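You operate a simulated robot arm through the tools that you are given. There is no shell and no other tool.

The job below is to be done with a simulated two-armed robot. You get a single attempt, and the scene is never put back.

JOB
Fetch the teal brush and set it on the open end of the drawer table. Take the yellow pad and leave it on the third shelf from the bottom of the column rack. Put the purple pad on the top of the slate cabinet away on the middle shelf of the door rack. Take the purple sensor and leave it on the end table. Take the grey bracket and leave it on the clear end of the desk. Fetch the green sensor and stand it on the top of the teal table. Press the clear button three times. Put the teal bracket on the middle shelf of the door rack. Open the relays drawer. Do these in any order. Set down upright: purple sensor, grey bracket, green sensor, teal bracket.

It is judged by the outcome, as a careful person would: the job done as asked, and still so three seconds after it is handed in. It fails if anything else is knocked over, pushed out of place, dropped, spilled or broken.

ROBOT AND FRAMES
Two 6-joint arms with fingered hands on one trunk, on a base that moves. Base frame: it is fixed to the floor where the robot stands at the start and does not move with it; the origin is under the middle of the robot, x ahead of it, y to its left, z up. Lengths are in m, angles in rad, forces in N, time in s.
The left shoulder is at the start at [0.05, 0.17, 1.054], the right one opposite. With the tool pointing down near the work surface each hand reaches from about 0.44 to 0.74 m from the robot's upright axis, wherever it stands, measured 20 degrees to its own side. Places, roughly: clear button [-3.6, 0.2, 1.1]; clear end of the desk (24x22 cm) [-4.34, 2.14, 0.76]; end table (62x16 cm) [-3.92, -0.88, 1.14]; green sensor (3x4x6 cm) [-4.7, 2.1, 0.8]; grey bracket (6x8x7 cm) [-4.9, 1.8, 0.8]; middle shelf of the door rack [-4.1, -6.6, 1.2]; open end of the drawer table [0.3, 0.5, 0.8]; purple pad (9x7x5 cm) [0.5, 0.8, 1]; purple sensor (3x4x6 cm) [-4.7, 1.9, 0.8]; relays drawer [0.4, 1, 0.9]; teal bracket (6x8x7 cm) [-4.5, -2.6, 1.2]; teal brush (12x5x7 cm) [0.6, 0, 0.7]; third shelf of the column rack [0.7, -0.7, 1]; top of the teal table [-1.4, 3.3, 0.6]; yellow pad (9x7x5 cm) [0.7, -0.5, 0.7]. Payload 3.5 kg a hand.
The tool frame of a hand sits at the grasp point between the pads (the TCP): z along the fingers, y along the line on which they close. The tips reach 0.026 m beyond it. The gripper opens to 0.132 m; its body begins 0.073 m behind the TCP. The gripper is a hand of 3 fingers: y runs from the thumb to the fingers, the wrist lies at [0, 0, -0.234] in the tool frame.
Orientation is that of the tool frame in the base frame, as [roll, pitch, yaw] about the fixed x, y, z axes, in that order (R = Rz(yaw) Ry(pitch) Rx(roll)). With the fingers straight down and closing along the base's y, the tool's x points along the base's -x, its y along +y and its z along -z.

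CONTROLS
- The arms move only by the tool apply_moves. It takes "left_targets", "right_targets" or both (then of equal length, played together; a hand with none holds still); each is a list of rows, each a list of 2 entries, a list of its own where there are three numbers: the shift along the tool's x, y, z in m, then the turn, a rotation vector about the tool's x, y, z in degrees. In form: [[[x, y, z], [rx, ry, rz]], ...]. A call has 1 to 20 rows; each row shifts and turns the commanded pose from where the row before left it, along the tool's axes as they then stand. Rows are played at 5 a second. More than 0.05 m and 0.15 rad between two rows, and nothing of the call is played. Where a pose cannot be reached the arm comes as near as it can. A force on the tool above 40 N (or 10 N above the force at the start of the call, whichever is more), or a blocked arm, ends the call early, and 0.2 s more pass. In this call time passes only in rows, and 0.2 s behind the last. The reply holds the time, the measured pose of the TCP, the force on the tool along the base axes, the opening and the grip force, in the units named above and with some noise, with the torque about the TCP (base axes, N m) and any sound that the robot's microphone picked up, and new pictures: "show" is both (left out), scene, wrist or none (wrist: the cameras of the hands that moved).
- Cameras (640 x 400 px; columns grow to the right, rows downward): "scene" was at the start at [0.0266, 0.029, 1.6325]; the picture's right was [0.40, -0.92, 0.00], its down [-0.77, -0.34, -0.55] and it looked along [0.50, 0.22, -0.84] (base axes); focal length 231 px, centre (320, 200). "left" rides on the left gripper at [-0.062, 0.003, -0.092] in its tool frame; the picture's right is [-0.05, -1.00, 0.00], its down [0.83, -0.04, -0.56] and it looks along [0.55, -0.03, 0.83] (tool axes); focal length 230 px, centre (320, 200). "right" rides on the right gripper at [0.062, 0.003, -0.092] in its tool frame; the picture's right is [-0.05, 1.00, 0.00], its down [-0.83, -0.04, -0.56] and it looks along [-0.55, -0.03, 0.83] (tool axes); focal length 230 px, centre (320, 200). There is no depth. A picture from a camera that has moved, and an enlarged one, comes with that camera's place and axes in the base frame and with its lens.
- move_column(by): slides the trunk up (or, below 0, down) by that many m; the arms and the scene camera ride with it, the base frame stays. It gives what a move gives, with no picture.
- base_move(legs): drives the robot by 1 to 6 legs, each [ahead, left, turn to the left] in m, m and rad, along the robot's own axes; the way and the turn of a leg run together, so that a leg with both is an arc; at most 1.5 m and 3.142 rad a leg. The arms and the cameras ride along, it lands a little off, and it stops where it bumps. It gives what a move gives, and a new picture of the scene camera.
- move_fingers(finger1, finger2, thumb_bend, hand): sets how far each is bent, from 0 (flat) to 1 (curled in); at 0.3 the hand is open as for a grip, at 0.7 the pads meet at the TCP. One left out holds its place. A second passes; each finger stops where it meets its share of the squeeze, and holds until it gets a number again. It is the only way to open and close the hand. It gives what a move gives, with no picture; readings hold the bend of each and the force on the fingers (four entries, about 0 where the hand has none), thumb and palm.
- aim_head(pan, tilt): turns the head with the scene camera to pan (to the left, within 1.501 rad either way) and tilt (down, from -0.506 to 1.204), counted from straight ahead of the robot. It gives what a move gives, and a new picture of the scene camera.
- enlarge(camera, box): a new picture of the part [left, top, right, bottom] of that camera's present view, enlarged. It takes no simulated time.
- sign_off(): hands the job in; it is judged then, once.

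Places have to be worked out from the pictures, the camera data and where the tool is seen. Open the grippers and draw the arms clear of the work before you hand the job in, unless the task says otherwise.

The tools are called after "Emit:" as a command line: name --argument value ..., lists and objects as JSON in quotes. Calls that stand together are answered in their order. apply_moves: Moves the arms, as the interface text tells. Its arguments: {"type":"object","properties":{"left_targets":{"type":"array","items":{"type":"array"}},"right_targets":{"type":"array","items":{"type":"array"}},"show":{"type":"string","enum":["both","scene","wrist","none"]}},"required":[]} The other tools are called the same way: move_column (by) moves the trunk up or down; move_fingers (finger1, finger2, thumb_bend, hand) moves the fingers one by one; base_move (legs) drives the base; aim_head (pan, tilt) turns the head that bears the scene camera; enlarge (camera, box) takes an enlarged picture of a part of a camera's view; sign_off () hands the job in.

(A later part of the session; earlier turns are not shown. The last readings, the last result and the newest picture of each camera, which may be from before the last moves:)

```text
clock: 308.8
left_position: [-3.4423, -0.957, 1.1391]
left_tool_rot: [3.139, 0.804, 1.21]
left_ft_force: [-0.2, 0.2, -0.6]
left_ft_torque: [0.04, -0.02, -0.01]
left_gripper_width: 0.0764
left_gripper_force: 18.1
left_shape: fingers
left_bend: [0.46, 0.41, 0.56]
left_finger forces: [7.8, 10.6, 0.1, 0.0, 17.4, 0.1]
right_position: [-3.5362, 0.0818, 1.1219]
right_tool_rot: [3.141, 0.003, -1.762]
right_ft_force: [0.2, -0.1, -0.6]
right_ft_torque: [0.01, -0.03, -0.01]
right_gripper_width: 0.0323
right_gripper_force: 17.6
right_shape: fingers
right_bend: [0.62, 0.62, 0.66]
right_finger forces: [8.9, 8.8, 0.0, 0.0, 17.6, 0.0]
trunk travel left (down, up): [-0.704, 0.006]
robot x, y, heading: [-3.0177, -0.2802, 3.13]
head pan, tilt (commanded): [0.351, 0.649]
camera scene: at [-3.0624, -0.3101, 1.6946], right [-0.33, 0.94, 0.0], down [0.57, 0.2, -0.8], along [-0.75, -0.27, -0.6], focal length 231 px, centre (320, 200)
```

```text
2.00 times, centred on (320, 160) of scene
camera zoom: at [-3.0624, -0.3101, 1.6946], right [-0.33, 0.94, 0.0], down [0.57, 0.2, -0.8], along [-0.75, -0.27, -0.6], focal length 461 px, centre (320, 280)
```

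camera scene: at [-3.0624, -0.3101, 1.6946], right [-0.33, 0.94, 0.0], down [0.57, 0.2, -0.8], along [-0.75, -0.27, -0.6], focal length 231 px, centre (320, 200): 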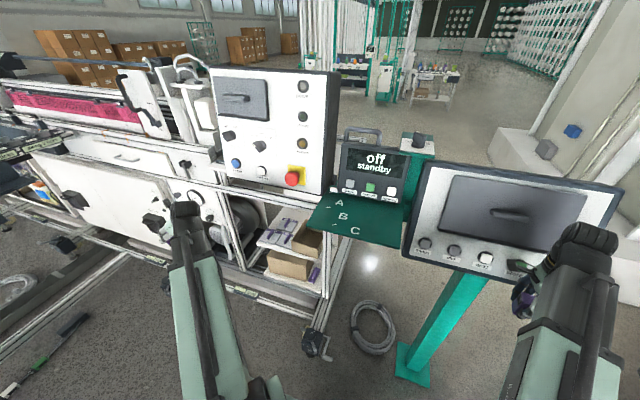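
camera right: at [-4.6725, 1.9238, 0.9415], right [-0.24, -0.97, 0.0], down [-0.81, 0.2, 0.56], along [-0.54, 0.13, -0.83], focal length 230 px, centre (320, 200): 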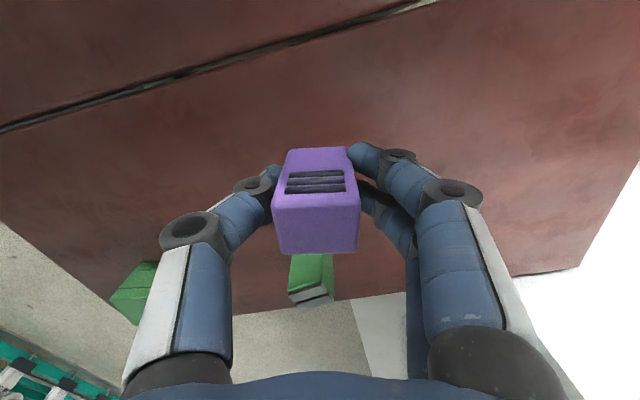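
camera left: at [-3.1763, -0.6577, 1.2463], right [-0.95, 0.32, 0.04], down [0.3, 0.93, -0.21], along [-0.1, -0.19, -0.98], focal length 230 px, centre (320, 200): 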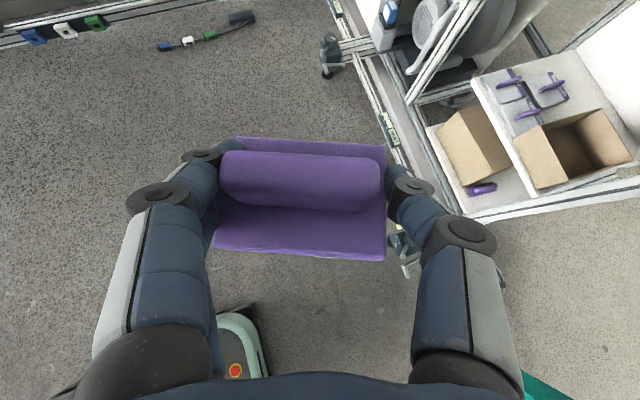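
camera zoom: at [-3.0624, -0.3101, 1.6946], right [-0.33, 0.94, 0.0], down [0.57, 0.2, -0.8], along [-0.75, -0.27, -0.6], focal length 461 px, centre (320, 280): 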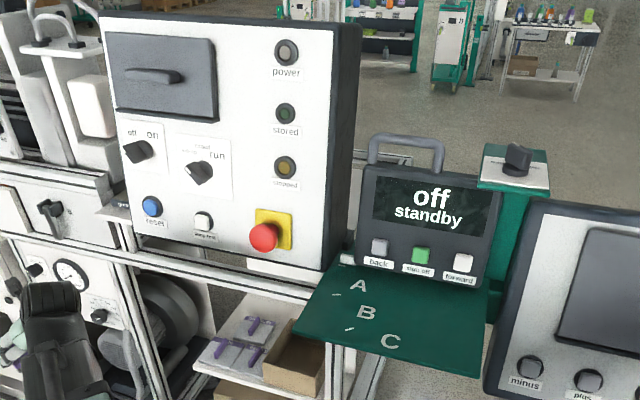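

The sensor must go on the strip of shelf behind the white control panel (its right edge at y≈-0.56, top z≈1.57), so I need another viewpoint. I back off a bit from the post panel and look to the north-west.

Emit:
base_move --legs '[[-0.3, 0, 0]]'

Emit:
aim_head --pan -0.5 --tilt 0.45

Emit:
aim_head --pan 0.9 --tilt 0.35

```text
clock: 310.8
left_position: [-3.149, -0.9589, 1.1404]
left_tool_rot: [3.141, 0.805, 1.205]
left_ft_force: [0.4, 0.6, -0.4]
left_ft_torque: [0.02, 0.0, 0.0]
left_gripper_width: 0.0766
left_gripper_force: 17.8
left_shape: fingers
left_bend: [0.46, 0.41, 0.56]
left_finger forces: [7.8, 10.5, 0.0, 0.0, 17.4, 0.0]
right_position: [-3.2353, 0.0815, 1.1225]
right_tool_rot: [-3.141, 0.0, -1.769]
right_ft_force: [0.3, -0.1, -0.6]
right_ft_torque: [0.0, 0.0, 0.03]
right_gripper_width: 0.0323
right_gripper_force: 17.8
right_shape: fingers
right_bend: [0.62, 0.62, 0.66]
right_finger forces: [8.9, 8.7, 0.0, 0.1, 17.7, 0.1]
trunk travel left (down, up): [-0.704, 0.006]
robot x, y, heading: [-2.7266, -0.2841, 3.13]
head pan, tilt (commanded): [0.351, 0.649]
camera scene: at [-2.7642, -0.3137, 1.6946], right [-0.33, 0.94, 0.0], down [0.57, 0.2, -0.8], along [-0.75, -0.26, -0.6], focal length 231 px, centre (320, 200)
```

scene: 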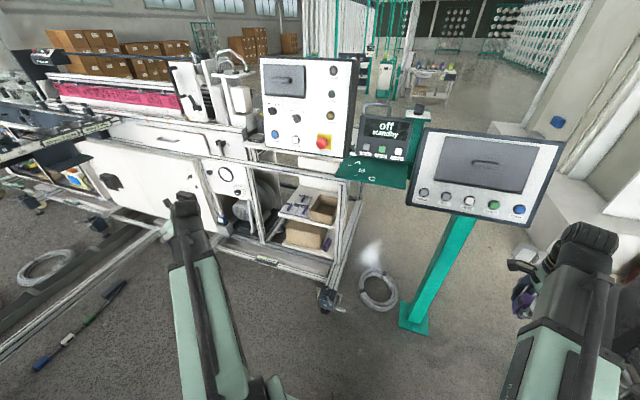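

```text
clock: 312.0
left_position: [-3.1511, -0.9569, 1.1392]
left_tool_rot: [3.139, 0.805, 1.204]
left_ft_force: [-0.6, -0.1, -0.6]
left_ft_torque: [0.0, -0.02, -0.01]
left_gripper_width: 0.0766
left_gripper_force: 18.4
left_shape: fingers
left_bend: [0.46, 0.41, 0.56]
left_finger forces: [7.8, 10.5, 0.0, 0.0, 17.4, 0.0]
right_position: [-3.2371, 0.0806, 1.1223]
right_tool_rot: [3.141, 0.001, -1.769]
right_ft_force: [-0.3, 0.7, -1.4]
right_ft_torque: [-0.02, -0.01, 0.01]
right_gripper_width: 0.0324
right_gripper_force: 17.7
right_shape: fingers
right_bend: [0.62, 0.62, 0.66]
right_finger forces: [8.9, 8.9, 0.0, 0.0, 17.8, 0.0]
trunk travel left (down, up): [-0.704, 0.006]
robot x, y, heading: [-2.7292, -0.2819, 3.124]
head pan, tilt (commanded): [-0.499, 0.45]
camera scene: at [-2.7639, -0.24, 1.7124], right [0.49, 0.87, 0.0], down [0.38, -0.21, -0.9], along [-0.78, 0.44, -0.44], focal length 231 px, centre (320, 200)
```

scene: 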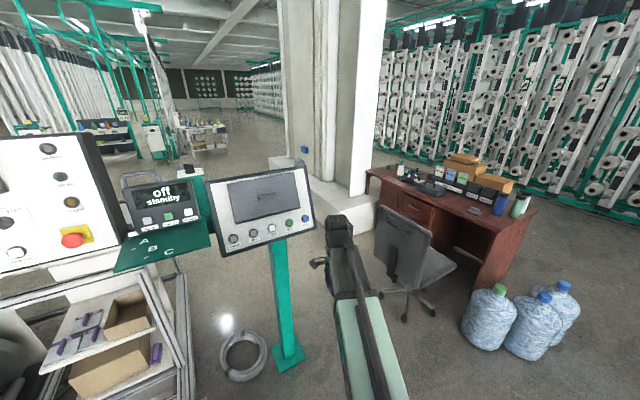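

```text
clock: 313.5
left_position: [-3.15, -0.9569, 1.1394]
left_tool_rot: [3.14, 0.805, 1.202]
left_ft_force: [-0.4, -0.1, -0.7]
left_ft_torque: [-0.01, 0.0, -0.01]
left_gripper_width: 0.0765
left_gripper_force: 18.1
left_shape: fingers
left_bend: [0.46, 0.41, 0.56]
left_finger forces: [7.8, 10.5, 0.0, 0.0, 17.5, 0.0]
right_position: [-3.2368, 0.0814, 1.1222]
right_tool_rot: [3.141, 0.002, -1.77]
right_ft_force: [-0.3, -0.1, -0.9]
right_ft_torque: [-0.04, 0.0, -0.01]
right_gripper_width: 0.0319
right_gripper_force: 17.3
right_shape: fingers
right_bend: [0.62, 0.62, 0.66]
right_finger forces: [8.9, 8.9, 0.0, 0.1, 17.7, 0.0]
trunk travel left (down, up): [-0.704, 0.006]
robot x, y, heading: [-2.7249, -0.2838, 3.126]
head pan, tilt (commanded): [0.901, 0.351]
camera scene: at [-2.743, -0.3572, 1.7216], right [-0.77, 0.63, 0.0], down [0.22, 0.27, -0.94], along [-0.6, -0.73, -0.34], focal length 231 px, centre (320, 200)
```

scene: 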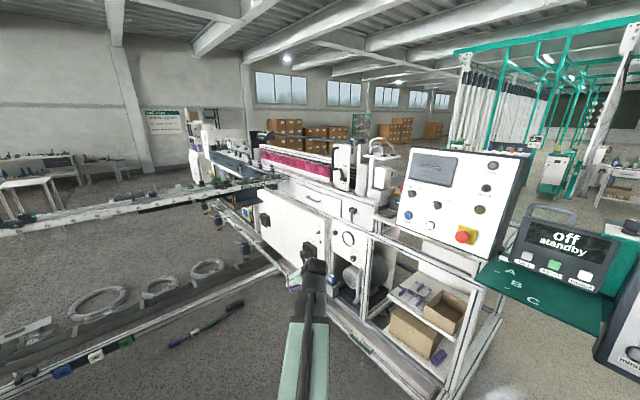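

The bracket and end-table strip are both on the machine's far (west) side, so I'll go through the gap between the post and the chair with the trunk lowered, and press the button last with free hands. First I bring the left arm back to the front.

Emit:
apply_moves --left_targets '[[[0.0168, -0.0357, -0.0171], [0, 0, 0]], [[0.0168, -0.0357, -0.0171], [0, 0, 0]], [[0.0168, -0.0357, -0.0171], [0, 0, 0]], [[0.0168, -0.0357, -0.0171], [0, 0, 0]], [[0.0168, -0.0357, -0.0171], [0, 0, 0]], [[0.0168, -0.0357, -0.0171], [0, 0, 0]], [[0.0168, -0.0357, -0.0171], [0, 0, 0]], [[0.0168, -0.0357, -0.0171], [0, 0, 0]], [[0, 0, 0], [5.7, 0, 5.6]], [[0, 0, 0], [5.7, 0, 5.6]], [[0, 0, 0], [5.7, 0, 5.6]], [[0, 0, 0], [5.7, 0, 5.6]], [[0, 0, 0], [5.7, 0, 5.6]], [[0, 0, 0], [5.7, 0, 5.6]], [[0, 0, 0], [5.7, 0, 5.6]], [[0, 0, 0], [5.7, 0, 5.6]], [[0, 0, 0], [5.7, 0, 5.6]]]' --show "none"

Emit:
apply_moves --left_targets '[[[-0.0216, -0.0324, 0.022], [0, 0, 0]], [[-0.0216, -0.0324, 0.022], [0, 0, 0]], [[-0.0216, -0.0324, 0.022], [0, 0, 0]], [[-0.0216, -0.0324, 0.022], [0, 0, 0]], [[-0.0216, -0.0324, 0.022], [0, 0, 0]]]' --right_targets '[[[0.0392, -0.008, 0], [0, 0, 0]], [[0.0392, -0.008, 0], [0, 0, 0]], [[0.0392, -0.008, 0], [0, 0, 0]], [[0.03, -0.006, 0], [0, 0, 0]], [[0, 0, 0], [0, 0, 0]]]' --show "scene"

```text
clock: 317.1
left_position: [-3.349, -0.6756, 1.1372]
left_tool_rot: [3.129, 0.797, -0.061]
left_ft_force: [-0.7, -1.0, -0.4]
left_ft_torque: [0.0, 0.01, 0.01]
left_gripper_width: 0.0767
left_gripper_force: 17.6
left_shape: fingers
left_bend: [0.46, 0.41, 0.56]
left_finger forces: [7.4, 10.4, 0.0, 0.0, 17.3, 0.0]
right_position: [-3.2372, 0.0805, 1.1228]
right_tool_rot: [3.141, 0.002, -1.769]
right_ft_force: [0.5, -0.4, -0.3]
right_ft_torque: [0.01, -0.01, 0.03]
right_gripper_width: 0.0321
right_gripper_force: 18.0
right_shape: fingers
right_bend: [0.62, 0.62, 0.66]
right_finger forces: [8.9, 8.8, 0.0, 0.0, 17.7, 0.1]
trunk travel left (down, up): [-0.704, 0.006]
robot x, y, heading: [-2.7244, -0.2859, 3.131]
head pan, tilt (commanded): [0.901, 0.351]
```

```text
clock: 318.3
left_position: [-3.4956, -0.5057, 1.1347]
left_tool_rot: [3.125, 0.797, -0.062]
left_ft_force: [-1.3, -0.2, -1.1]
left_ft_torque: [-0.04, -0.01, 0.01]
left_gripper_width: 0.0769
left_gripper_force: 17.7
left_shape: fingers
left_bend: [0.46, 0.41, 0.56]
left_finger forces: [7.5, 10.5, 0.0, 0.0, 17.3, 0.1]
right_position: [-3.237, -0.0693, 1.1208]
right_tool_rot: [-3.141, 0.003, -1.769]
right_ft_force: [0.0, 0.9, -1.0]
right_ft_torque: [0.01, -0.02, -0.02]
right_gripper_width: 0.0322
right_gripper_force: 17.7
right_shape: fingers
right_bend: [0.62, 0.62, 0.66]
right_finger forces: [8.9, 8.7, 0.1, 0.0, 17.5, 0.0]
trunk travel left (down, up): [-0.704, 0.006]
robot x, y, heading: [-2.7267, -0.2891, 3.128]
head pan, tilt (commanded): [0.901, 0.351]
camera scene: at [-2.7436, -0.3564, 1.7216], right [-0.77, 0.63, 0.0], down [0.22, 0.27, -0.94], along [-0.59, -0.73, -0.34], focal length 231 px, centre (320, 200)
```

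scene: 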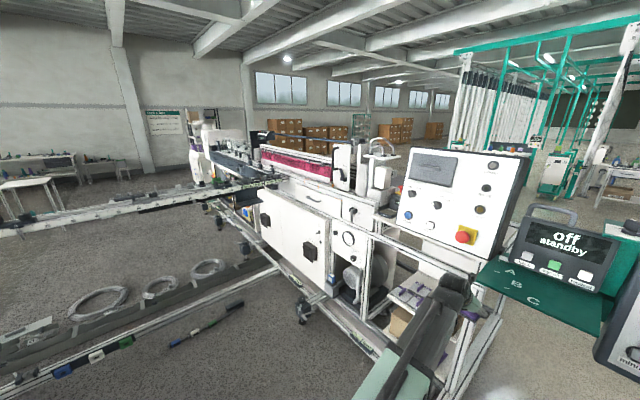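

The pad is now close to the teal shelf, so I back the base away at once before anything else.

Emit:
base_move --legs '[[-0.45, 0, 0]]'

Emit:
move_column --by -0.45

Emit:
aim_head --pan -0.3 --tilt 0.25

```text
clock: 321.1
left_position: [-3.0379, -0.5181, 1.1358]
left_tool_rot: [3.13, 0.796, -0.054]
left_ft_force: [0.6, 0.5, -1.6]
left_ft_torque: [0.01, -0.04, -0.01]
left_gripper_width: 0.0765
left_gripper_force: 17.4
left_shape: fingers
left_bend: [0.46, 0.41, 0.56]
left_finger forces: [7.4, 10.5, 0.0, 0.0, 17.3, 0.0]
right_position: [-2.7809, -0.0776, 1.1221]
right_tool_rot: [-3.141, 0.002, -1.763]
right_ft_force: [-1.3, -0.3, -0.2]
right_ft_torque: [0.0, 0.01, -0.01]
right_gripper_width: 0.0321
right_gripper_force: 17.3
right_shape: fingers
right_bend: [0.62, 0.62, 0.66]
right_finger forces: [8.9, 8.8, 0.1, 0.0, 17.7, 0.0]
trunk travel left (down, up): [-0.704, 0.006]
robot x, y, heading: [-2.2715, -0.293, 3.131]
head pan, tilt (commanded): [0.901, 0.351]
camera scene: at [-2.285, -0.3634, 1.7216], right [-0.78, 0.63, 0.0], down [0.22, 0.27, -0.94], along [-0.59, -0.73, -0.34], focal length 231 px, centre (320, 200)
```

scene: 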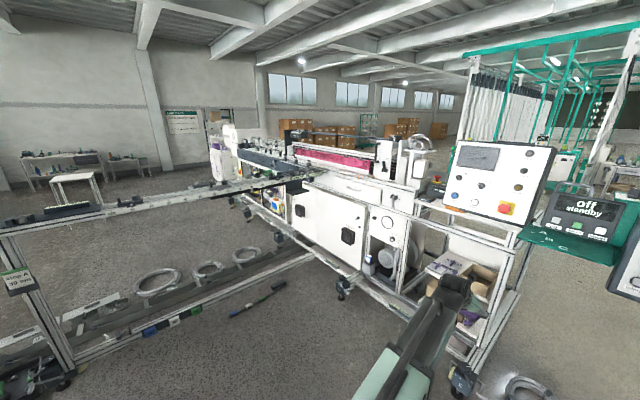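

```text
refused: -0.45 is not a number from -0.4 to 0.4
```

```text
clock: 322.4
left_position: [-3.0373, -0.5175, 1.1357]
left_tool_rot: [3.127, 0.796, -0.055]
left_ft_force: [-0.8, -0.4, -0.2]
left_ft_torque: [0.04, 0.03, -0.01]
left_gripper_width: 0.0766
left_gripper_force: 17.6
left_shape: fingers
left_bend: [0.46, 0.41, 0.56]
left_finger forces: [7.3, 10.5, 0.1, 0.1, 17.2, 0.0]
right_position: [-2.7811, -0.0789, 1.1212]
right_tool_rot: [3.14, 0.001, -1.765]
right_ft_force: [0.5, -0.1, -0.6]
right_ft_torque: [0.01, 0.0, 0.01]
right_gripper_width: 0.0321
right_gripper_force: 17.4
right_shape: fingers
right_bend: [0.62, 0.62, 0.66]
right_finger forces: [8.9, 8.8, 0.0, 0.0, 17.6, 0.0]
trunk travel left (down, up): [-0.704, 0.006]
robot x, y, heading: [-2.2716, -0.2885, 3.129]
head pan, tilt (commanded): [-0.3, 0.25]
camera scene: at [-2.3167, -0.2625, 1.731], right [0.31, 0.95, 0.0], down [0.24, -0.08, -0.97], along [-0.92, 0.3, -0.25], focal length 231 px, centre (320, 200)
```

scene: 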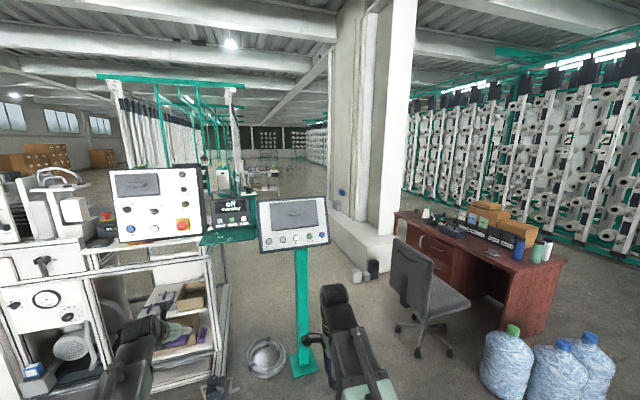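

The gap between post (y≈0.07) and chair (back at y≈0.75) is passable along y≈0.40 with the hands held close together. I bring both hands inward, strafe to y≈0.40 and lower the trunk.

Emit:
apply_moves --left_targets '[[[0, -0.04, 0], [0, 0, 0]], [[0, -0.04, 0], [0, 0, 0]], [[0, 0, 0], [0, 0, 0]], [[0, 0, 0], [0, 0, 0]]]' --right_targets '[[[0.036, -0.007, 0], [0, 0, 0]], [[0.036, -0.007, 0], [0, 0, 0]], [[0.036, -0.007, 0], [0, 0, 0]], [[0, 0, 0], [0, 0, 0]]]' --show "none"

Emit:
base_move --legs '[[0, -0.69, 0.012]]'

Emit:
move_column --by -0.4

Emit:
aim_head --pan 0.0 --tilt 0.45

```text
clock: 323.4
left_position: [-3.0338, -0.4361, 1.1375]
left_tool_rot: [3.128, 0.796, -0.056]
left_ft_force: [0.2, 0.5, -0.4]
left_ft_torque: [-0.02, -0.01, -0.01]
left_gripper_width: 0.0767
left_gripper_force: 17.7
left_shape: fingers
left_bend: [0.46, 0.41, 0.56]
left_finger forces: [7.4, 10.6, 0.1, 0.0, 17.4, 0.0]
right_position: [-2.7798, -0.1879, 1.1231]
right_tool_rot: [-3.141, 0.002, -1.765]
right_ft_force: [0.3, 0.2, -0.8]
right_ft_torque: [0.0, -0.02, -0.02]
right_gripper_width: 0.0321
right_gripper_force: 18.1
right_shape: fingers
right_bend: [0.62, 0.62, 0.66]
right_finger forces: [8.9, 8.7, 0.1, 0.1, 17.5, 0.0]
trunk travel left (down, up): [-0.704, 0.006]
robot x, y, heading: [-2.2661, -0.2932, 3.13]
head pan, tilt (commanded): [-0.3, 0.25]
```

```text
clock: 327.2
left_position: [-3.0324, 0.2205, 1.136]
left_tool_rot: [3.127, 0.797, -0.02]
left_ft_force: [0.5, 0.8, -1.4]
left_ft_torque: [-0.01, 0.03, 0.06]
left_gripper_width: 0.0766
left_gripper_force: 16.5
left_shape: fingers
left_bend: [0.46, 0.41, 0.56]
left_finger forces: [7.4, 10.5, 0.0, 0.0, 17.5, 0.0]
right_position: [-2.7875, 0.4784, 1.1221]
right_tool_rot: [3.141, 0.002, -1.731]
right_ft_force: [0.9, -0.1, -0.1]
right_ft_torque: [-0.01, -0.05, -0.02]
right_gripper_width: 0.0321
right_gripper_force: 17.3
right_shape: fingers
right_bend: [0.62, 0.62, 0.66]
right_finger forces: [8.8, 8.7, 0.1, 0.1, 17.6, 0.1]
trunk travel left (down, up): [-0.704, 0.006]
robot x, y, heading: [-2.2733, 0.3907, -3.119]
head pan, tilt (commanded): [-0.3, 0.25]
camera scene: at [-2.322, 0.4197, 1.731], right [0.27, 0.96, 0.0], down [0.24, -0.07, -0.97], along [-0.93, 0.26, -0.25], focal length 231 px, centre (320, 200)
```

scene: 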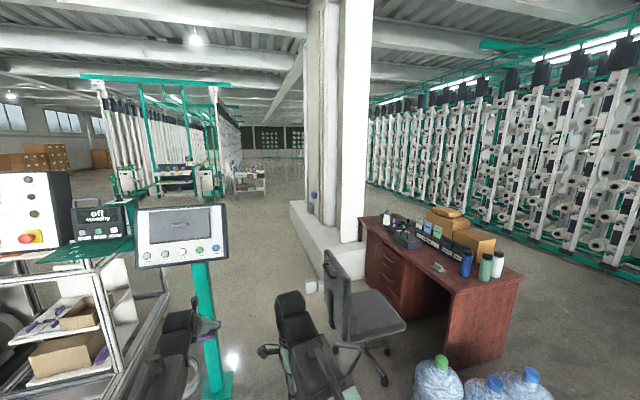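

```text
clock: 331.0
left_position: [-3.0332, 0.2209, 0.7377]
left_tool_rot: [3.126, 0.796, -0.022]
left_ft_force: [0.1, 0.2, -1.0]
left_ft_torque: [0.01, 0.03, 0.0]
left_gripper_width: 0.0764
left_gripper_force: 17.9
left_shape: fingers
left_bend: [0.46, 0.41, 0.56]
left_finger forces: [7.4, 10.5, 0.1, 0.0, 17.4, 0.0]
right_position: [-2.7888, 0.4777, 0.7229]
right_tool_rot: [3.141, 0.001, -1.731]
right_ft_force: [-0.2, 0.3, -0.1]
right_ft_torque: [0.0, -0.04, 0.01]
right_gripper_width: 0.0321
right_gripper_force: 17.9
right_shape: fingers
right_bend: [0.62, 0.62, 0.66]
right_finger forces: [8.7, 8.8, 0.0, 0.0, 17.5, 0.0]
trunk travel left (down, up): [-0.304, 0.406]
robot x, y, heading: [-2.2744, 0.3908, -3.123]
head pan, tilt (commanded): [-0.3, 0.25]
```

```text
clock: 331.8
left_position: [-3.0326, 0.219, 0.7367]
left_tool_rot: [3.128, 0.794, -0.021]
left_ft_force: [-0.3, 0.2, -0.9]
left_ft_torque: [0.03, -0.02, 0.0]
left_gripper_width: 0.0766
left_gripper_force: 17.4
left_shape: fingers
left_bend: [0.46, 0.41, 0.56]
left_finger forces: [7.3, 10.5, 0.0, 0.0, 17.4, 0.0]
right_position: [-2.7886, 0.4765, 0.7216]
right_tool_rot: [3.141, 0.002, -1.732]
right_ft_force: [0.0, 0.7, -0.7]
right_ft_torque: [-0.01, 0.0, -0.01]
right_gripper_width: 0.0321
right_gripper_force: 17.6
right_shape: fingers
right_bend: [0.62, 0.62, 0.66]
right_finger forces: [8.8, 8.7, 0.0, 0.0, 17.6, 0.0]
trunk travel left (down, up): [-0.304, 0.406]
robot x, y, heading: [-2.2743, 0.3894, -3.124]
head pan, tilt (commanded): [0.0, 0.45]
camera scene: at [-2.324, 0.3912, 1.3124], right [-0.02, 1.0, 0.0], down [0.43, 0.01, -0.9], along [-0.9, -0.02, -0.43], focal length 231 px, centre (320, 200)
```

scene: 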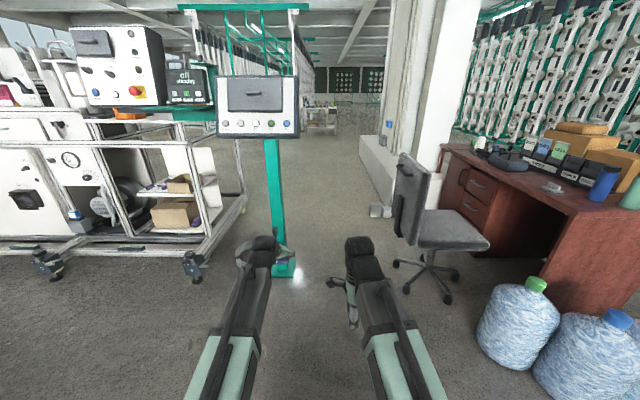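

The corridor spans about y 0.18–0.84; its middle is y≈0.52. I adjust to it, square the heading and look once more before passing.

Emit:
base_move --legs '[[0, -0.13, -0.018], [0.6, 0, 0]]'

```text
clock: 336.1
left_position: [-3.6367, 0.3571, 0.7373]
left_tool_rot: [3.128, 0.796, -0.034]
left_ft_force: [0.2, 0.8, -0.6]
left_ft_torque: [-0.02, 0.0, 0.0]
left_gripper_width: 0.0766
left_gripper_force: 17.8
left_shape: fingers
left_bend: [0.46, 0.41, 0.56]
left_finger forces: [7.4, 10.5, 0.1, 0.0, 17.4, 0.0]
right_position: [-3.387, 0.6106, 0.7233]
right_tool_rot: [-3.141, 0.002, -1.744]
right_ft_force: [0.7, -0.4, -1.0]
right_ft_torque: [-0.02, 0.01, 0.02]
right_gripper_width: 0.0321
right_gripper_force: 18.3
right_shape: fingers
right_bend: [0.62, 0.62, 0.66]
right_finger forces: [8.9, 8.6, 0.0, 0.1, 17.6, 0.0]
trunk travel left (down, up): [-0.304, 0.406]
robot x, y, heading: [-2.8733, 0.5161, -3.131]
head pan, tilt (commanded): [0.0, 0.45]
camera scene: at [-2.9248, 0.518, 1.3124], right [-0.01, 1.0, 0.0], down [0.44, 0.0, -0.9], along [-0.9, -0.01, -0.44], focal length 231 px, centre (320, 200)
```

scene: 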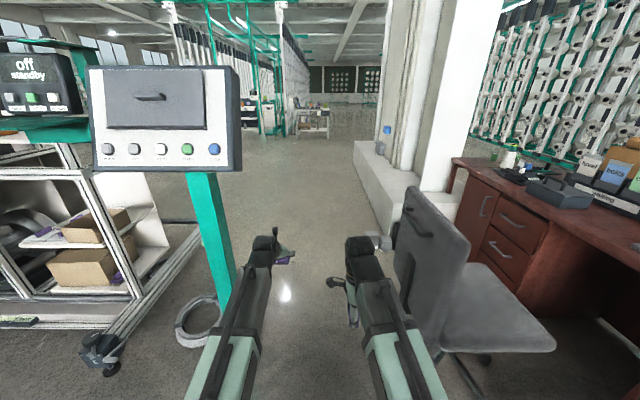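

The chair back is at y≈0.79 and the post edge at y≈0.06, so y≈0.43 centres the shoulders better. I shift 8.5 cm left and go through in short legs.

Emit:
base_move --legs '[[0, 0.085, -0.01], [0.5, 0, 0]]'

```text
clock: 339.8
left_position: [-4.1425, 0.283, 0.7378]
left_tool_rot: [3.128, 0.795, -0.048]
left_ft_force: [-0.3, 0.4, -1.4]
left_ft_torque: [0.02, -0.01, -0.02]
left_gripper_width: 0.0767
left_gripper_force: 17.8
left_shape: fingers
left_bend: [0.46, 0.41, 0.56]
left_finger forces: [7.3, 10.5, 0.0, 0.0, 17.4, 0.1]
right_position: [-3.8913, 0.5324, 0.7224]
right_tool_rot: [-3.14, 0.002, -1.756]
right_ft_force: [-0.7, 0.7, 0.0]
right_ft_torque: [-0.04, 0.02, 0.0]
right_gripper_width: 0.0321
right_gripper_force: 17.7
right_shape: fingers
right_bend: [0.62, 0.62, 0.66]
right_finger forces: [8.9, 8.6, 0.0, 0.1, 17.6, 0.1]
trunk travel left (down, up): [-0.304, 0.406]
robot x, y, heading: [-3.3779, 0.4326, 3.138]
head pan, tilt (commanded): [0.0, 0.45]
camera scene: at [-3.43, 0.4347, 1.3124], right [0.0, 1.0, 0.0], down [0.44, 0.0, -0.9], along [-0.9, 0.0, -0.44], focal length 231 px, centre (320, 200)
```

scene: 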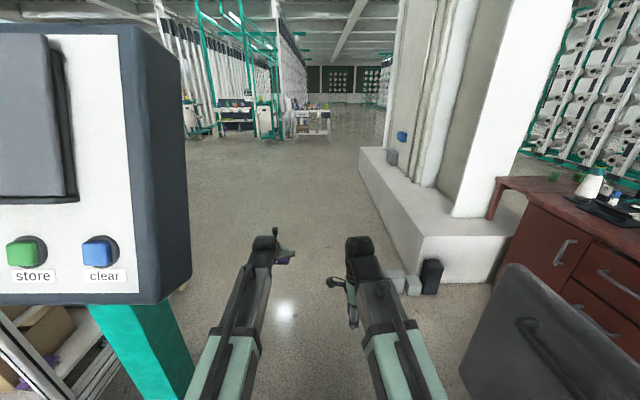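

Passing cleanly: panel on the left, chair on the right with margin. I continue west past both.

Emit:
base_move --legs '[[0.55, 0, 0], [0.6, 0, 0]]'

Emit:
aim_head --pan 1.2 --tilt 0.3

```text
clock: 342.1
left_position: [-4.5197, 0.2736, 0.7458]
left_tool_rot: [3.127, 0.808, -0.037]
left_ft_force: [-1.0, -0.1, -0.5]
left_ft_torque: [0.02, 0.01, 0.03]
left_gripper_width: 0.0767
left_gripper_force: 18.2
left_shape: fingers
left_bend: [0.46, 0.41, 0.56]
left_finger forces: [7.5, 10.4, 0.0, 0.0, 17.4, 0.1]
right_position: [-4.2712, 0.5272, 0.7288]
right_tool_rot: [3.133, 0.0, -1.746]
right_ft_force: [-0.3, 0.3, -0.8]
right_ft_torque: [-0.03, -0.02, 0.0]
right_gripper_width: 0.0321
right_gripper_force: 17.9
right_shape: fingers
right_bend: [0.62, 0.62, 0.66]
right_finger forces: [8.8, 8.8, 0.0, 0.1, 17.8, 0.0]
trunk travel left (down, up): [-0.304, 0.406]
robot x, y, heading: [-3.7639, 0.4308, -3.137]
head pan, tilt (commanded): [0.0, 0.45]
stopped in leg 1: the robot was blocked; the commanded pose is now the measured one
camera scene: at [-3.802, 0.4339, 1.3124], right [-0.01, 1.0, 0.0], down [0.42, 0.0, -0.91], along [-0.91, -0.01, -0.42], focal length 231 px, centre (320, 200)
```

scene: 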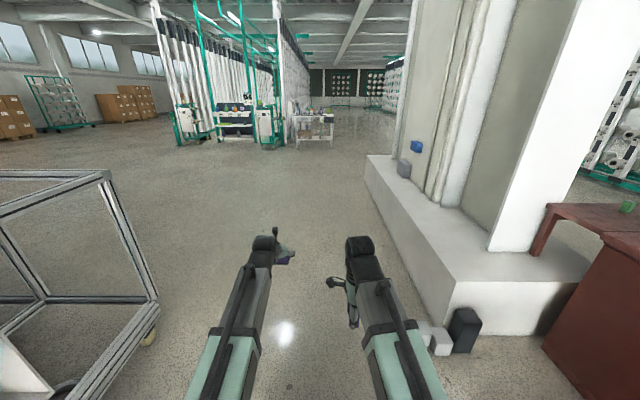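

```text
clock: 343.5
left_position: [-4.5218, 0.2748, 0.7484]
left_tool_rot: [3.125, 0.811, -0.038]
left_ft_force: [0.3, -0.2, -0.1]
left_ft_torque: [0.0, 0.0, 0.01]
left_gripper_width: 0.0766
left_gripper_force: 18.1
left_shape: fingers
left_bend: [0.46, 0.41, 0.56]
left_finger forces: [7.4, 10.5, 0.1, 0.1, 17.2, 0.0]
right_position: [-4.2722, 0.5287, 0.7304]
right_tool_rot: [3.127, 0.0, -1.747]
right_ft_force: [-0.4, -0.3, -0.4]
right_ft_torque: [0.02, -0.01, 0.0]
right_gripper_width: 0.0322
right_gripper_force: 17.4
right_shape: fingers
right_bend: [0.62, 0.62, 0.66]
right_finger forces: [8.9, 8.8, 0.0, 0.1, 17.9, 0.0]
trunk travel left (down, up): [-0.304, 0.406]
robot x, y, heading: [-3.7677, 0.4352, -3.137]
head pan, tilt (commanded): [1.201, 0.3]
camera scene: at [-3.7422, 0.3476, 1.3262], right [-0.93, 0.36, 0.01], down [0.09, 0.28, -0.96], along [-0.34, -0.89, -0.29], focal length 231 px, centre (320, 200)
```

scene: 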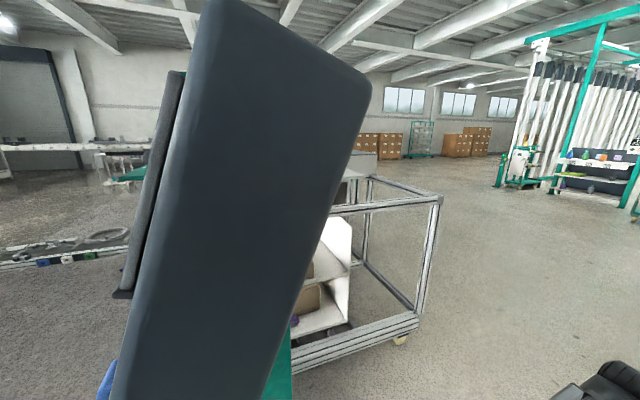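

The base reports being blocked at x≈-3.76. I look to both sides to see what it touches before moving again.

Emit:
aim_head --pan -1.4 --tilt 0.8

Emit:
aim_head --pan 1.4 --tilt 1.1

```text
clock: 345.9
left_position: [-4.5204, 0.2758, 0.7476]
left_tool_rot: [3.126, 0.812, -0.038]
left_ft_force: [-0.5, 0.5, -1.2]
left_ft_torque: [0.0, -0.01, 0.03]
left_gripper_width: 0.0765
left_gripper_force: 17.3
left_shape: fingers
left_bend: [0.46, 0.41, 0.56]
left_finger forces: [7.5, 10.6, 0.0, 0.0, 17.4, 0.0]
right_position: [-4.2716, 0.5282, 0.7302]
right_tool_rot: [3.127, -0.001, -1.747]
right_ft_force: [0.1, -0.5, -0.5]
right_ft_torque: [-0.02, 0.01, 0.02]
right_gripper_width: 0.0322
right_gripper_force: 17.5
right_shape: fingers
right_bend: [0.62, 0.62, 0.66]
right_finger forces: [8.9, 8.8, 0.0, 0.1, 17.8, 0.0]
trunk travel left (down, up): [-0.304, 0.406]
robot x, y, heading: [-3.7727, 0.433, -3.134]
head pan, tilt (commanded): [-1.4, 0.799]
camera scene: at [-3.7238, 0.5142, 1.2815], right [0.98, 0.18, -0.01], down [0.12, -0.71, -0.7], along [-0.13, 0.69, -0.71], focal length 231 px, centre (320, 200)
```

scene: 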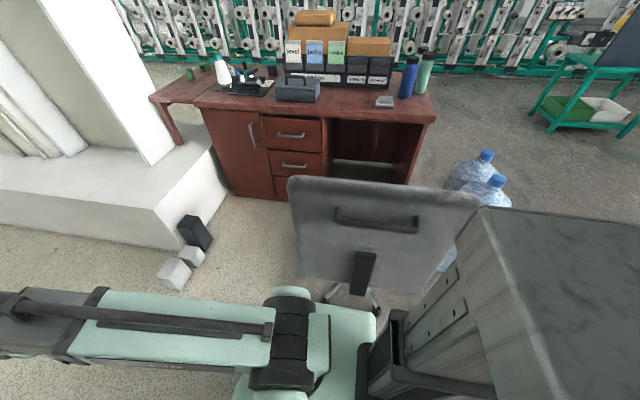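

```text
clock: 348.3
left_position: [-4.5208, 0.2746, 0.7484]
left_tool_rot: [3.124, 0.812, -0.04]
left_ft_force: [-0.1, -0.2, -0.6]
left_ft_torque: [0.0, -0.03, -0.06]
left_gripper_width: 0.0768
left_gripper_force: 18.4
left_shape: fingers
left_bend: [0.46, 0.41, 0.56]
left_finger forces: [7.5, 10.6, 0.0, 0.0, 17.4, 0.0]
right_position: [-4.2723, 0.5282, 0.7303]
right_tool_rot: [3.129, 0.0, -1.746]
right_ft_force: [1.0, -0.3, -1.1]
right_ft_torque: [0.01, 0.0, 0.04]
right_gripper_width: 0.0319
right_gripper_force: 18.2
right_shape: fingers
right_bend: [0.62, 0.62, 0.66]
right_finger forces: [8.9, 8.8, 0.0, 0.1, 17.8, 0.1]
trunk travel left (down, up): [-0.304, 0.406]
robot x, y, heading: [-3.7688, 0.4343, -3.129]
head pan, tilt (commanded): [1.4, 1.1]
camera scene: at [-3.7203, 0.3725, 1.2597], right [-0.99, 0.16, 0.01], down [0.14, 0.88, -0.46], along [-0.09, -0.45, -0.89], focal length 231 px, centre (320, 200)
```

scene: 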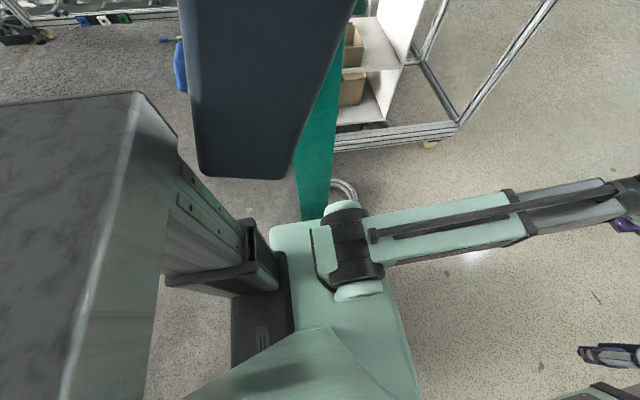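

The robot's tall mast (top ≈1.15 m, about ±0.2 m wide) has met the lower corner of the post panel. I back off gently, lower the trunk further so the shoulder beam passes under the chair back, and shift north for clearance.

Emit:
base_move --legs '[[-0.12, 0, 0]]'

Emit:
move_column --by -0.27

Emit:
aim_head --pan 1.2 --tilt 0.0

Emit:
aim_head --pan -1.3 --tilt 0.6

```text
clock: 349.6
left_position: [-4.4102, 0.2765, 0.7372]
left_tool_rot: [3.127, 0.796, -0.04]
left_ft_force: [1.0, 0.2, 0.3]
left_ft_torque: [-0.02, 0.0, 0.0]
left_gripper_width: 0.0767
left_gripper_force: 17.9
left_shape: fingers
left_bend: [0.46, 0.41, 0.56]
left_finger forces: [7.5, 10.5, 0.0, 0.1, 17.5, 0.1]
right_position: [-4.1611, 0.5297, 0.7223]
right_tool_rot: [-3.14, 0.002, -1.747]
right_ft_force: [0.0, -0.9, -1.0]
right_ft_torque: [0.01, 0.0, -0.02]
right_gripper_width: 0.032
right_gripper_force: 17.5
right_shape: fingers
right_bend: [0.62, 0.62, 0.66]
right_finger forces: [8.8, 8.8, 0.0, 0.0, 17.7, 0.0]
trunk travel left (down, up): [-0.304, 0.406]
robot x, y, heading: [-3.6515, 0.4342, -3.138]
head pan, tilt (commanded): [1.4, 1.1]
camera scene: at [-3.6171, 0.373, 1.2602], right [-0.99, 0.17, 0.0], down [0.15, 0.88, -0.45], along [-0.08, -0.45, -0.89], focal length 231 px, centre (320, 200)
```

scene: 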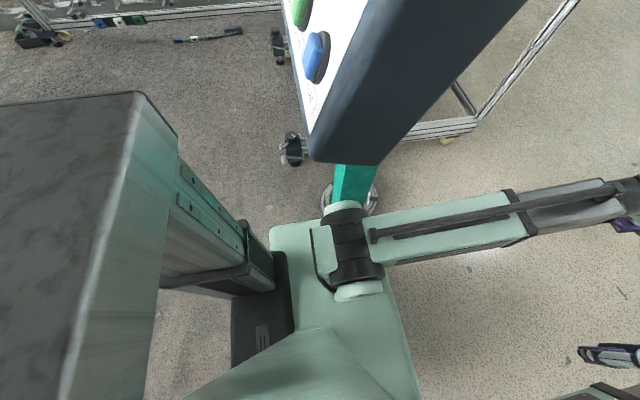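

```text
clock: 352.3
left_position: [-4.4115, 0.2768, 0.4662]
left_tool_rot: [3.128, 0.796, -0.041]
left_ft_force: [0.3, -0.6, -1.0]
left_ft_torque: [0.01, 0.02, -0.02]
left_gripper_width: 0.0766
left_gripper_force: 17.6
left_shape: fingers
left_bend: [0.46, 0.41, 0.56]
left_finger forces: [7.6, 10.6, 0.0, 0.0, 17.4, 0.0]
right_position: [-4.1607, 0.53, 0.4518]
right_tool_rot: [-3.14, 0.003, -1.749]
right_ft_force: [-0.2, 0.4, -0.4]
right_ft_torque: [0.03, 0.0, 0.01]
right_gripper_width: 0.032
right_gripper_force: 17.7
right_shape: fingers
right_bend: [0.62, 0.62, 0.66]
right_finger forces: [8.9, 8.9, 0.1, 0.1, 17.8, 0.0]
trunk travel left (down, up): [-0.034, 0.676]
robot x, y, heading: [-3.6474, 0.4357, -3.135]
head pan, tilt (commanded): [1.4, 1.1]
```

```text
clock: 353.6
left_position: [-4.4103, 0.2773, 0.4672]
left_tool_rot: [3.127, 0.796, -0.04]
left_ft_force: [1.3, 0.1, -0.6]
left_ft_torque: [-0.02, 0.0, -0.03]
left_gripper_width: 0.0764
left_gripper_force: 17.9
left_shape: fingers
left_bend: [0.46, 0.41, 0.56]
left_finger forces: [7.4, 10.5, 0.1, 0.0, 17.4, 0.0]
right_position: [-4.1604, 0.5309, 0.4526]
right_tool_rot: [-3.14, 0.001, -1.751]
right_ft_force: [0.1, 0.2, -0.6]
right_ft_torque: [0.01, 0.01, -0.04]
right_gripper_width: 0.0322
right_gripper_force: 17.6
right_shape: fingers
right_bend: [0.62, 0.62, 0.66]
right_finger forces: [8.9, 8.8, 0.0, 0.1, 17.7, 0.0]
trunk travel left (down, up): [-0.034, 0.676]
robot x, y, heading: [-3.6496, 0.4344, -3.14]
head pan, tilt (commanded): [1.201, 0.0]
camera scene: at [-3.6388, 0.3512, 1.084], right [-0.93, 0.36, 0.0], down [0.0, 0.0, -1.0], along [-0.36, -0.93, 0.0], focal length 231 px, centre (320, 200)
```

scene: 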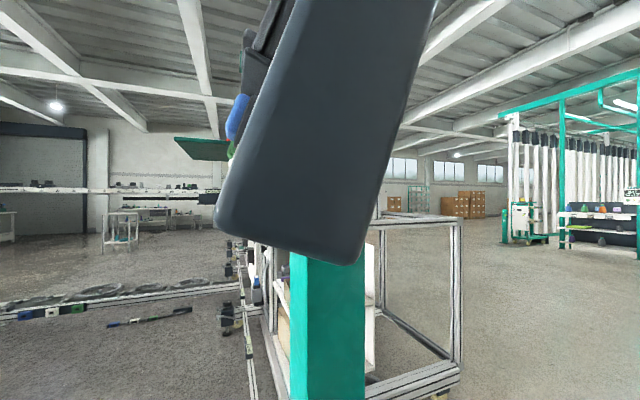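

```text
clock: 355.9
left_position: [-4.4112, 0.2766, 0.4672]
left_tool_rot: [3.128, 0.795, -0.04]
left_ft_force: [-0.4, 0.0, -1.0]
left_ft_torque: [0.02, -0.03, 0.01]
left_gripper_width: 0.0765
left_gripper_force: 18.0
left_shape: fingers
left_bend: [0.46, 0.41, 0.56]
left_finger forces: [7.5, 10.5, 0.0, 0.0, 17.5, 0.0]
right_position: [-4.1595, 0.5303, 0.4529]
right_tool_rot: [-3.141, 0.001, -1.751]
right_ft_force: [-0.2, 0.7, -1.3]
right_ft_torque: [0.0, 0.02, 0.02]
right_gripper_width: 0.0323
right_gripper_force: 17.3
right_shape: fingers
right_bend: [0.62, 0.62, 0.66]
right_finger forces: [9.0, 8.8, 0.0, 0.0, 17.7, 0.1]
trunk travel left (down, up): [-0.034, 0.676]
robot x, y, heading: [-3.6489, 0.4347, -3.14]
head pan, tilt (commanded): [-1.3, 0.6]
camera scene: at [-3.6306, 0.5203, 1.0289], right [0.96, 0.27, 0.0], down [0.15, -0.54, -0.83], along [-0.22, 0.79, -0.56], focal length 231 px, centre (320, 200)
```

scene: 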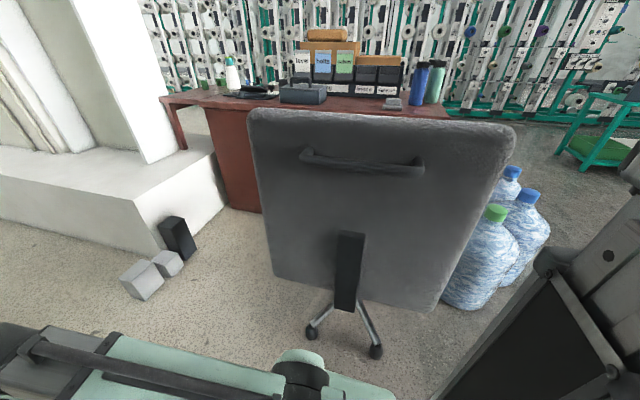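

Now the shoulder beam is below the chair back (z<0.55) and the lane for the mast is y≈0.28–0.83. I centre on y≈0.545 and move west in short legs.

Emit:
base_move --legs '[[0, -0.112, 0]]'

Emit:
aim_head --pan 1.3 --tilt 0.5

```text
clock: 357.1
left_position: [-4.4112, 0.3896, 0.467]
left_tool_rot: [3.128, 0.797, -0.041]
left_ft_force: [0.0, -0.1, -0.4]
left_ft_torque: [-0.01, 0.0, -0.04]
left_gripper_width: 0.0764
left_gripper_force: 17.6
left_shape: fingers
left_bend: [0.46, 0.41, 0.56]
left_finger forces: [7.5, 10.3, 0.0, 0.0, 17.4, 0.0]
right_position: [-4.1609, 0.643, 0.4524]
right_tool_rot: [-3.139, 0.002, -1.749]
right_ft_force: [0.7, 0.1, -0.5]
right_ft_torque: [0.0, -0.03, -0.01]
right_gripper_width: 0.0321
right_gripper_force: 18.0
right_shape: fingers
right_bend: [0.62, 0.62, 0.66]
right_finger forces: [8.9, 8.8, 0.0, 0.0, 17.7, 0.0]
trunk travel left (down, up): [-0.034, 0.676]
robot x, y, heading: [-3.6503, 0.5453, -3.142]
head pan, tilt (commanded): [-1.3, 0.6]
camera scene: at [-3.6309, 0.6326, 1.0288], right [0.96, 0.27, 0.0], down [0.15, -0.54, -0.83], along [-0.22, 0.79, -0.56], focal length 231 px, centre (320, 200)
```

scene: 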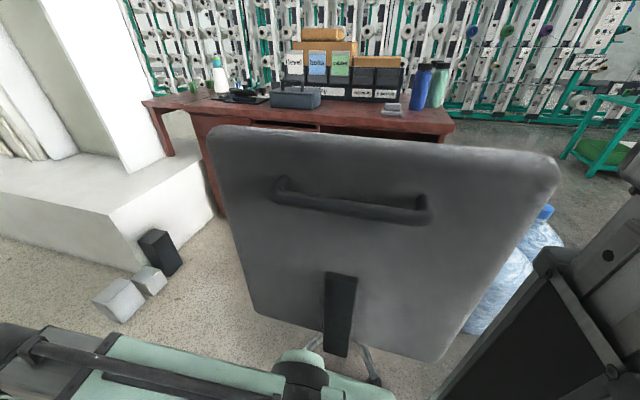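

```text
clock: 359.4
left_position: [-4.4099, 0.391, 0.4671]
left_tool_rot: [3.126, 0.796, -0.041]
left_ft_force: [-0.8, 0.5, -0.8]
left_ft_torque: [0.02, 0.01, 0.01]
left_gripper_width: 0.0766
left_gripper_force: 17.8
left_shape: fingers
left_bend: [0.46, 0.41, 0.56]
left_finger forces: [7.5, 10.5, 0.1, 0.1, 17.3, 0.0]
right_position: [-4.1607, 0.6415, 0.4526]
right_tool_rot: [-3.141, 0.001, -1.75]
right_ft_force: [-1.2, 0.1, 0.3]
right_ft_torque: [0.0, -0.01, 0.01]
right_gripper_width: 0.0322
right_gripper_force: 17.2
right_shape: fingers
right_bend: [0.62, 0.62, 0.66]
right_finger forces: [8.9, 8.8, 0.1, 0.1, 17.7, 0.1]
trunk travel left (down, up): [-0.034, 0.676]
robot x, y, heading: [-3.6469, 0.5482, -3.134]
head pan, tilt (commanded): [1.3, 0.499]
camera scene: at [-3.631, 0.4597, 1.0379], right [-0.96, 0.26, 0.0], down [0.13, 0.46, -0.88], along [-0.23, -0.85, -0.48], focal length 231 px, centre (320, 200)
```

scene: 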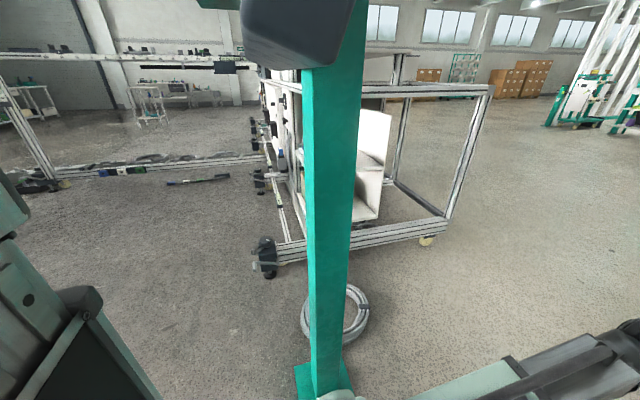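

Clear on both sides at y≈0.546. I face the head forward and advance in short legs.

Emit:
aim_head --pan 0.0 --tilt 0.5

Emit:
base_move --legs '[[0.2, 0, -0.004]]'

```text
clock: 360.9
left_position: [-4.4106, 0.3898, 0.4673]
left_tool_rot: [3.127, 0.797, -0.04]
left_ft_force: [0.6, 0.0, -1.2]
left_ft_torque: [0.02, 0.0, -0.01]
left_gripper_width: 0.0765
left_gripper_force: 17.4
left_shape: fingers
left_bend: [0.46, 0.41, 0.56]
left_finger forces: [7.5, 10.5, 0.1, 0.0, 17.4, 0.0]
right_position: [-4.1612, 0.6419, 0.4527]
right_tool_rot: [-3.14, 0.001, -1.751]
right_ft_force: [1.2, 0.0, -0.4]
right_ft_torque: [-0.01, 0.02, -0.02]
right_gripper_width: 0.0323
right_gripper_force: 17.5
right_shape: fingers
right_bend: [0.62, 0.62, 0.66]
right_finger forces: [8.9, 8.9, 0.0, 0.0, 17.8, 0.1]
trunk travel left (down, up): [-0.034, 0.676]
robot x, y, heading: [-3.6488, 0.5419, -3.14]
head pan, tilt (commanded): [0.0, 0.499]
camera scene: at [-3.698, 0.5471, 1.0379], right [0.0, 1.0, 0.0], down [0.48, 0.0, -0.88], along [-0.88, 0.0, -0.48], focal length 231 px, centre (320, 200)
```

scene: 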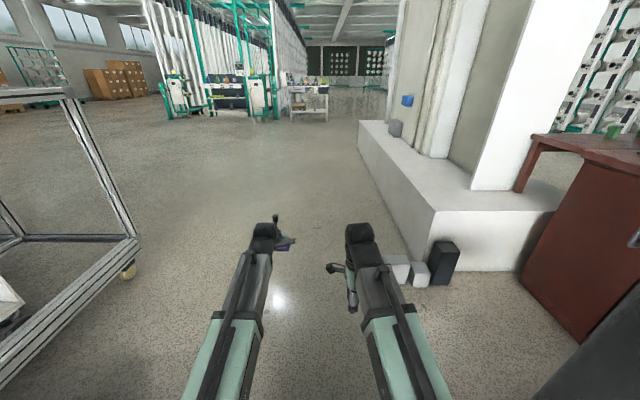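

```text
clock: 362.5
left_position: [-4.6136, 0.3974, 0.4666]
left_tool_rot: [3.129, 0.795, -0.051]
left_ft_force: [-1.0, -0.4, -1.1]
left_ft_torque: [0.02, -0.01, 0.01]
left_gripper_width: 0.0766
left_gripper_force: 17.7
left_shape: fingers
left_bend: [0.46, 0.41, 0.56]
left_finger forces: [7.5, 10.6, 0.1, 0.0, 17.4, 0.0]
right_position: [-4.3616, 0.6474, 0.4515]
right_tool_rot: [-3.138, 0.003, -1.759]
right_ft_force: [-0.2, -0.5, -0.6]
right_ft_torque: [0.0, 0.02, 0.0]
right_gripper_width: 0.0322
right_gripper_force: 17.8
right_shape: fingers
right_bend: [0.62, 0.62, 0.66]
right_finger forces: [8.9, 8.8, 0.1, 0.0, 17.8, 0.1]
trunk travel left (down, up): [-0.034, 0.676]
robot x, y, heading: [-3.85, 0.5469, 3.139]
head pan, tilt (commanded): [0.0, 0.499]
camera scene: at [-3.8992, 0.5479, 1.0379], right [0.01, 1.0, 0.0], down [0.48, 0.0, -0.88], along [-0.88, 0.01, -0.48], focal length 231 px, centre (320, 200)
```

scene: 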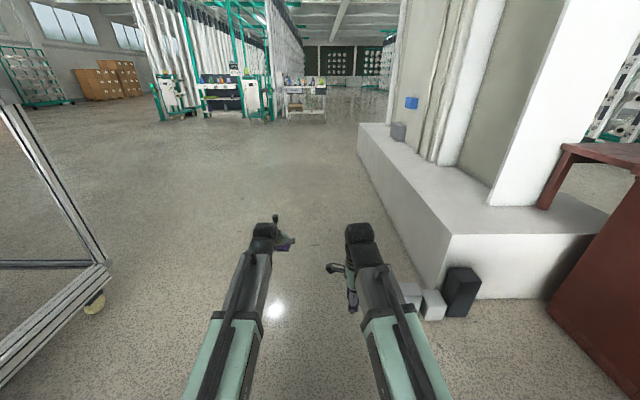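

Past the sticking point. I continue 0.45 m more so the whole mast clears the panel.

Emit:
base_move --legs '[[0.45, 0.02, 0]]'

Emit:
aim_head --pan 1.45 --tilt 0.2

```text
clock: 365.3
left_position: [-5.0771, 0.3819, 0.4672]
left_tool_rot: [3.129, 0.796, -0.054]
left_ft_force: [0.1, 0.2, -0.4]
left_ft_torque: [0.04, -0.03, 0.01]
left_gripper_width: 0.0764
left_gripper_force: 17.5
left_shape: fingers
left_bend: [0.46, 0.41, 0.56]
left_finger forces: [7.4, 10.4, 0.1, 0.1, 17.4, 0.0]
right_position: [-4.8227, 0.6319, 0.4526]
right_tool_rot: [-3.139, 0.002, -1.761]
right_ft_force: [-0.3, 0.0, 0.8]
right_ft_torque: [0.04, -0.03, 0.0]
right_gripper_width: 0.0321
right_gripper_force: 17.8
right_shape: fingers
right_bend: [0.62, 0.62, 0.66]
right_finger forces: [8.9, 8.8, 0.0, 0.0, 17.7, 0.0]
trunk travel left (down, up): [-0.034, 0.676]
robot x, y, heading: [-4.3118, 0.5264, 3.134]
head pan, tilt (commanded): [0.0, 0.499]
camera scene: at [-4.3615, 0.5314, 1.0379], right [0.01, 1.0, 0.0], down [0.48, 0.0, -0.88], along [-0.88, 0.01, -0.48], focal length 231 px, centre (320, 200)
```

scene: 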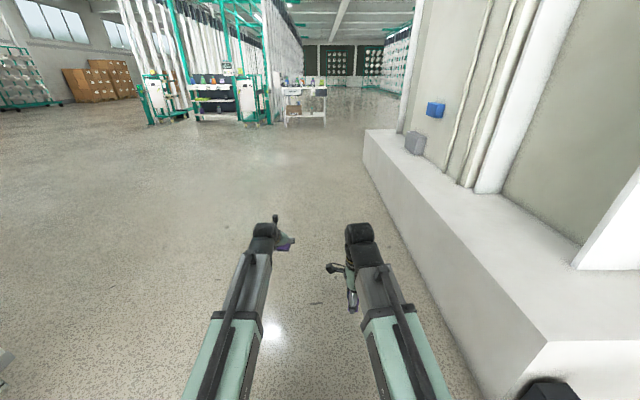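

```text
clock: 366.9
left_position: [-5.0764, 0.3828, 0.4679]
left_tool_rot: [3.127, 0.796, -0.052]
left_ft_force: [-0.8, 0.4, -0.4]
left_ft_torque: [-0.01, 0.01, 0.0]
left_gripper_width: 0.0764
left_gripper_force: 17.7
left_shape: fingers
left_bend: [0.46, 0.41, 0.56]
left_finger forces: [7.5, 10.5, 0.1, 0.1, 17.4, 0.0]
right_position: [-4.8242, 0.632, 0.4529]
right_tool_rot: [-3.14, 0.001, -1.76]
right_ft_force: [-0.7, 0.0, -1.1]
right_ft_torque: [-0.01, -0.04, 0.03]
right_gripper_width: 0.032
right_gripper_force: 17.5
right_shape: fingers
right_bend: [0.62, 0.62, 0.66]
right_finger forces: [8.9, 8.9, 0.0, 0.1, 17.7, 0.1]
trunk travel left (down, up): [-0.034, 0.676]
robot x, y, heading: [-4.3144, 0.5294, 3.136]
head pan, tilt (commanded): [1.45, 0.201]
camera scene: at [-4.2825, 0.4383, 1.0656], right [-0.99, 0.13, 0.0], down [0.03, 0.2, -0.98], along [-0.13, -0.97, -0.2], focal length 231 px, centre (320, 200)
```

scene: 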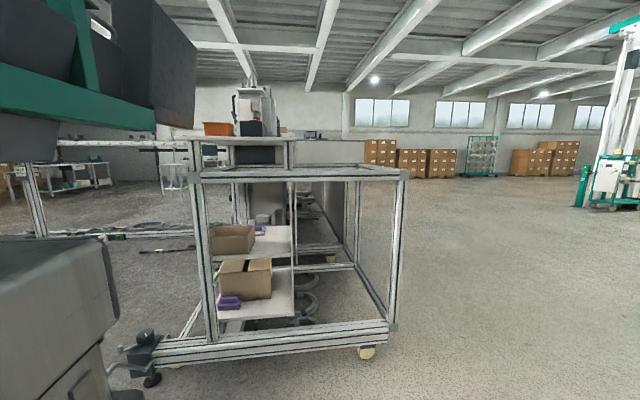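

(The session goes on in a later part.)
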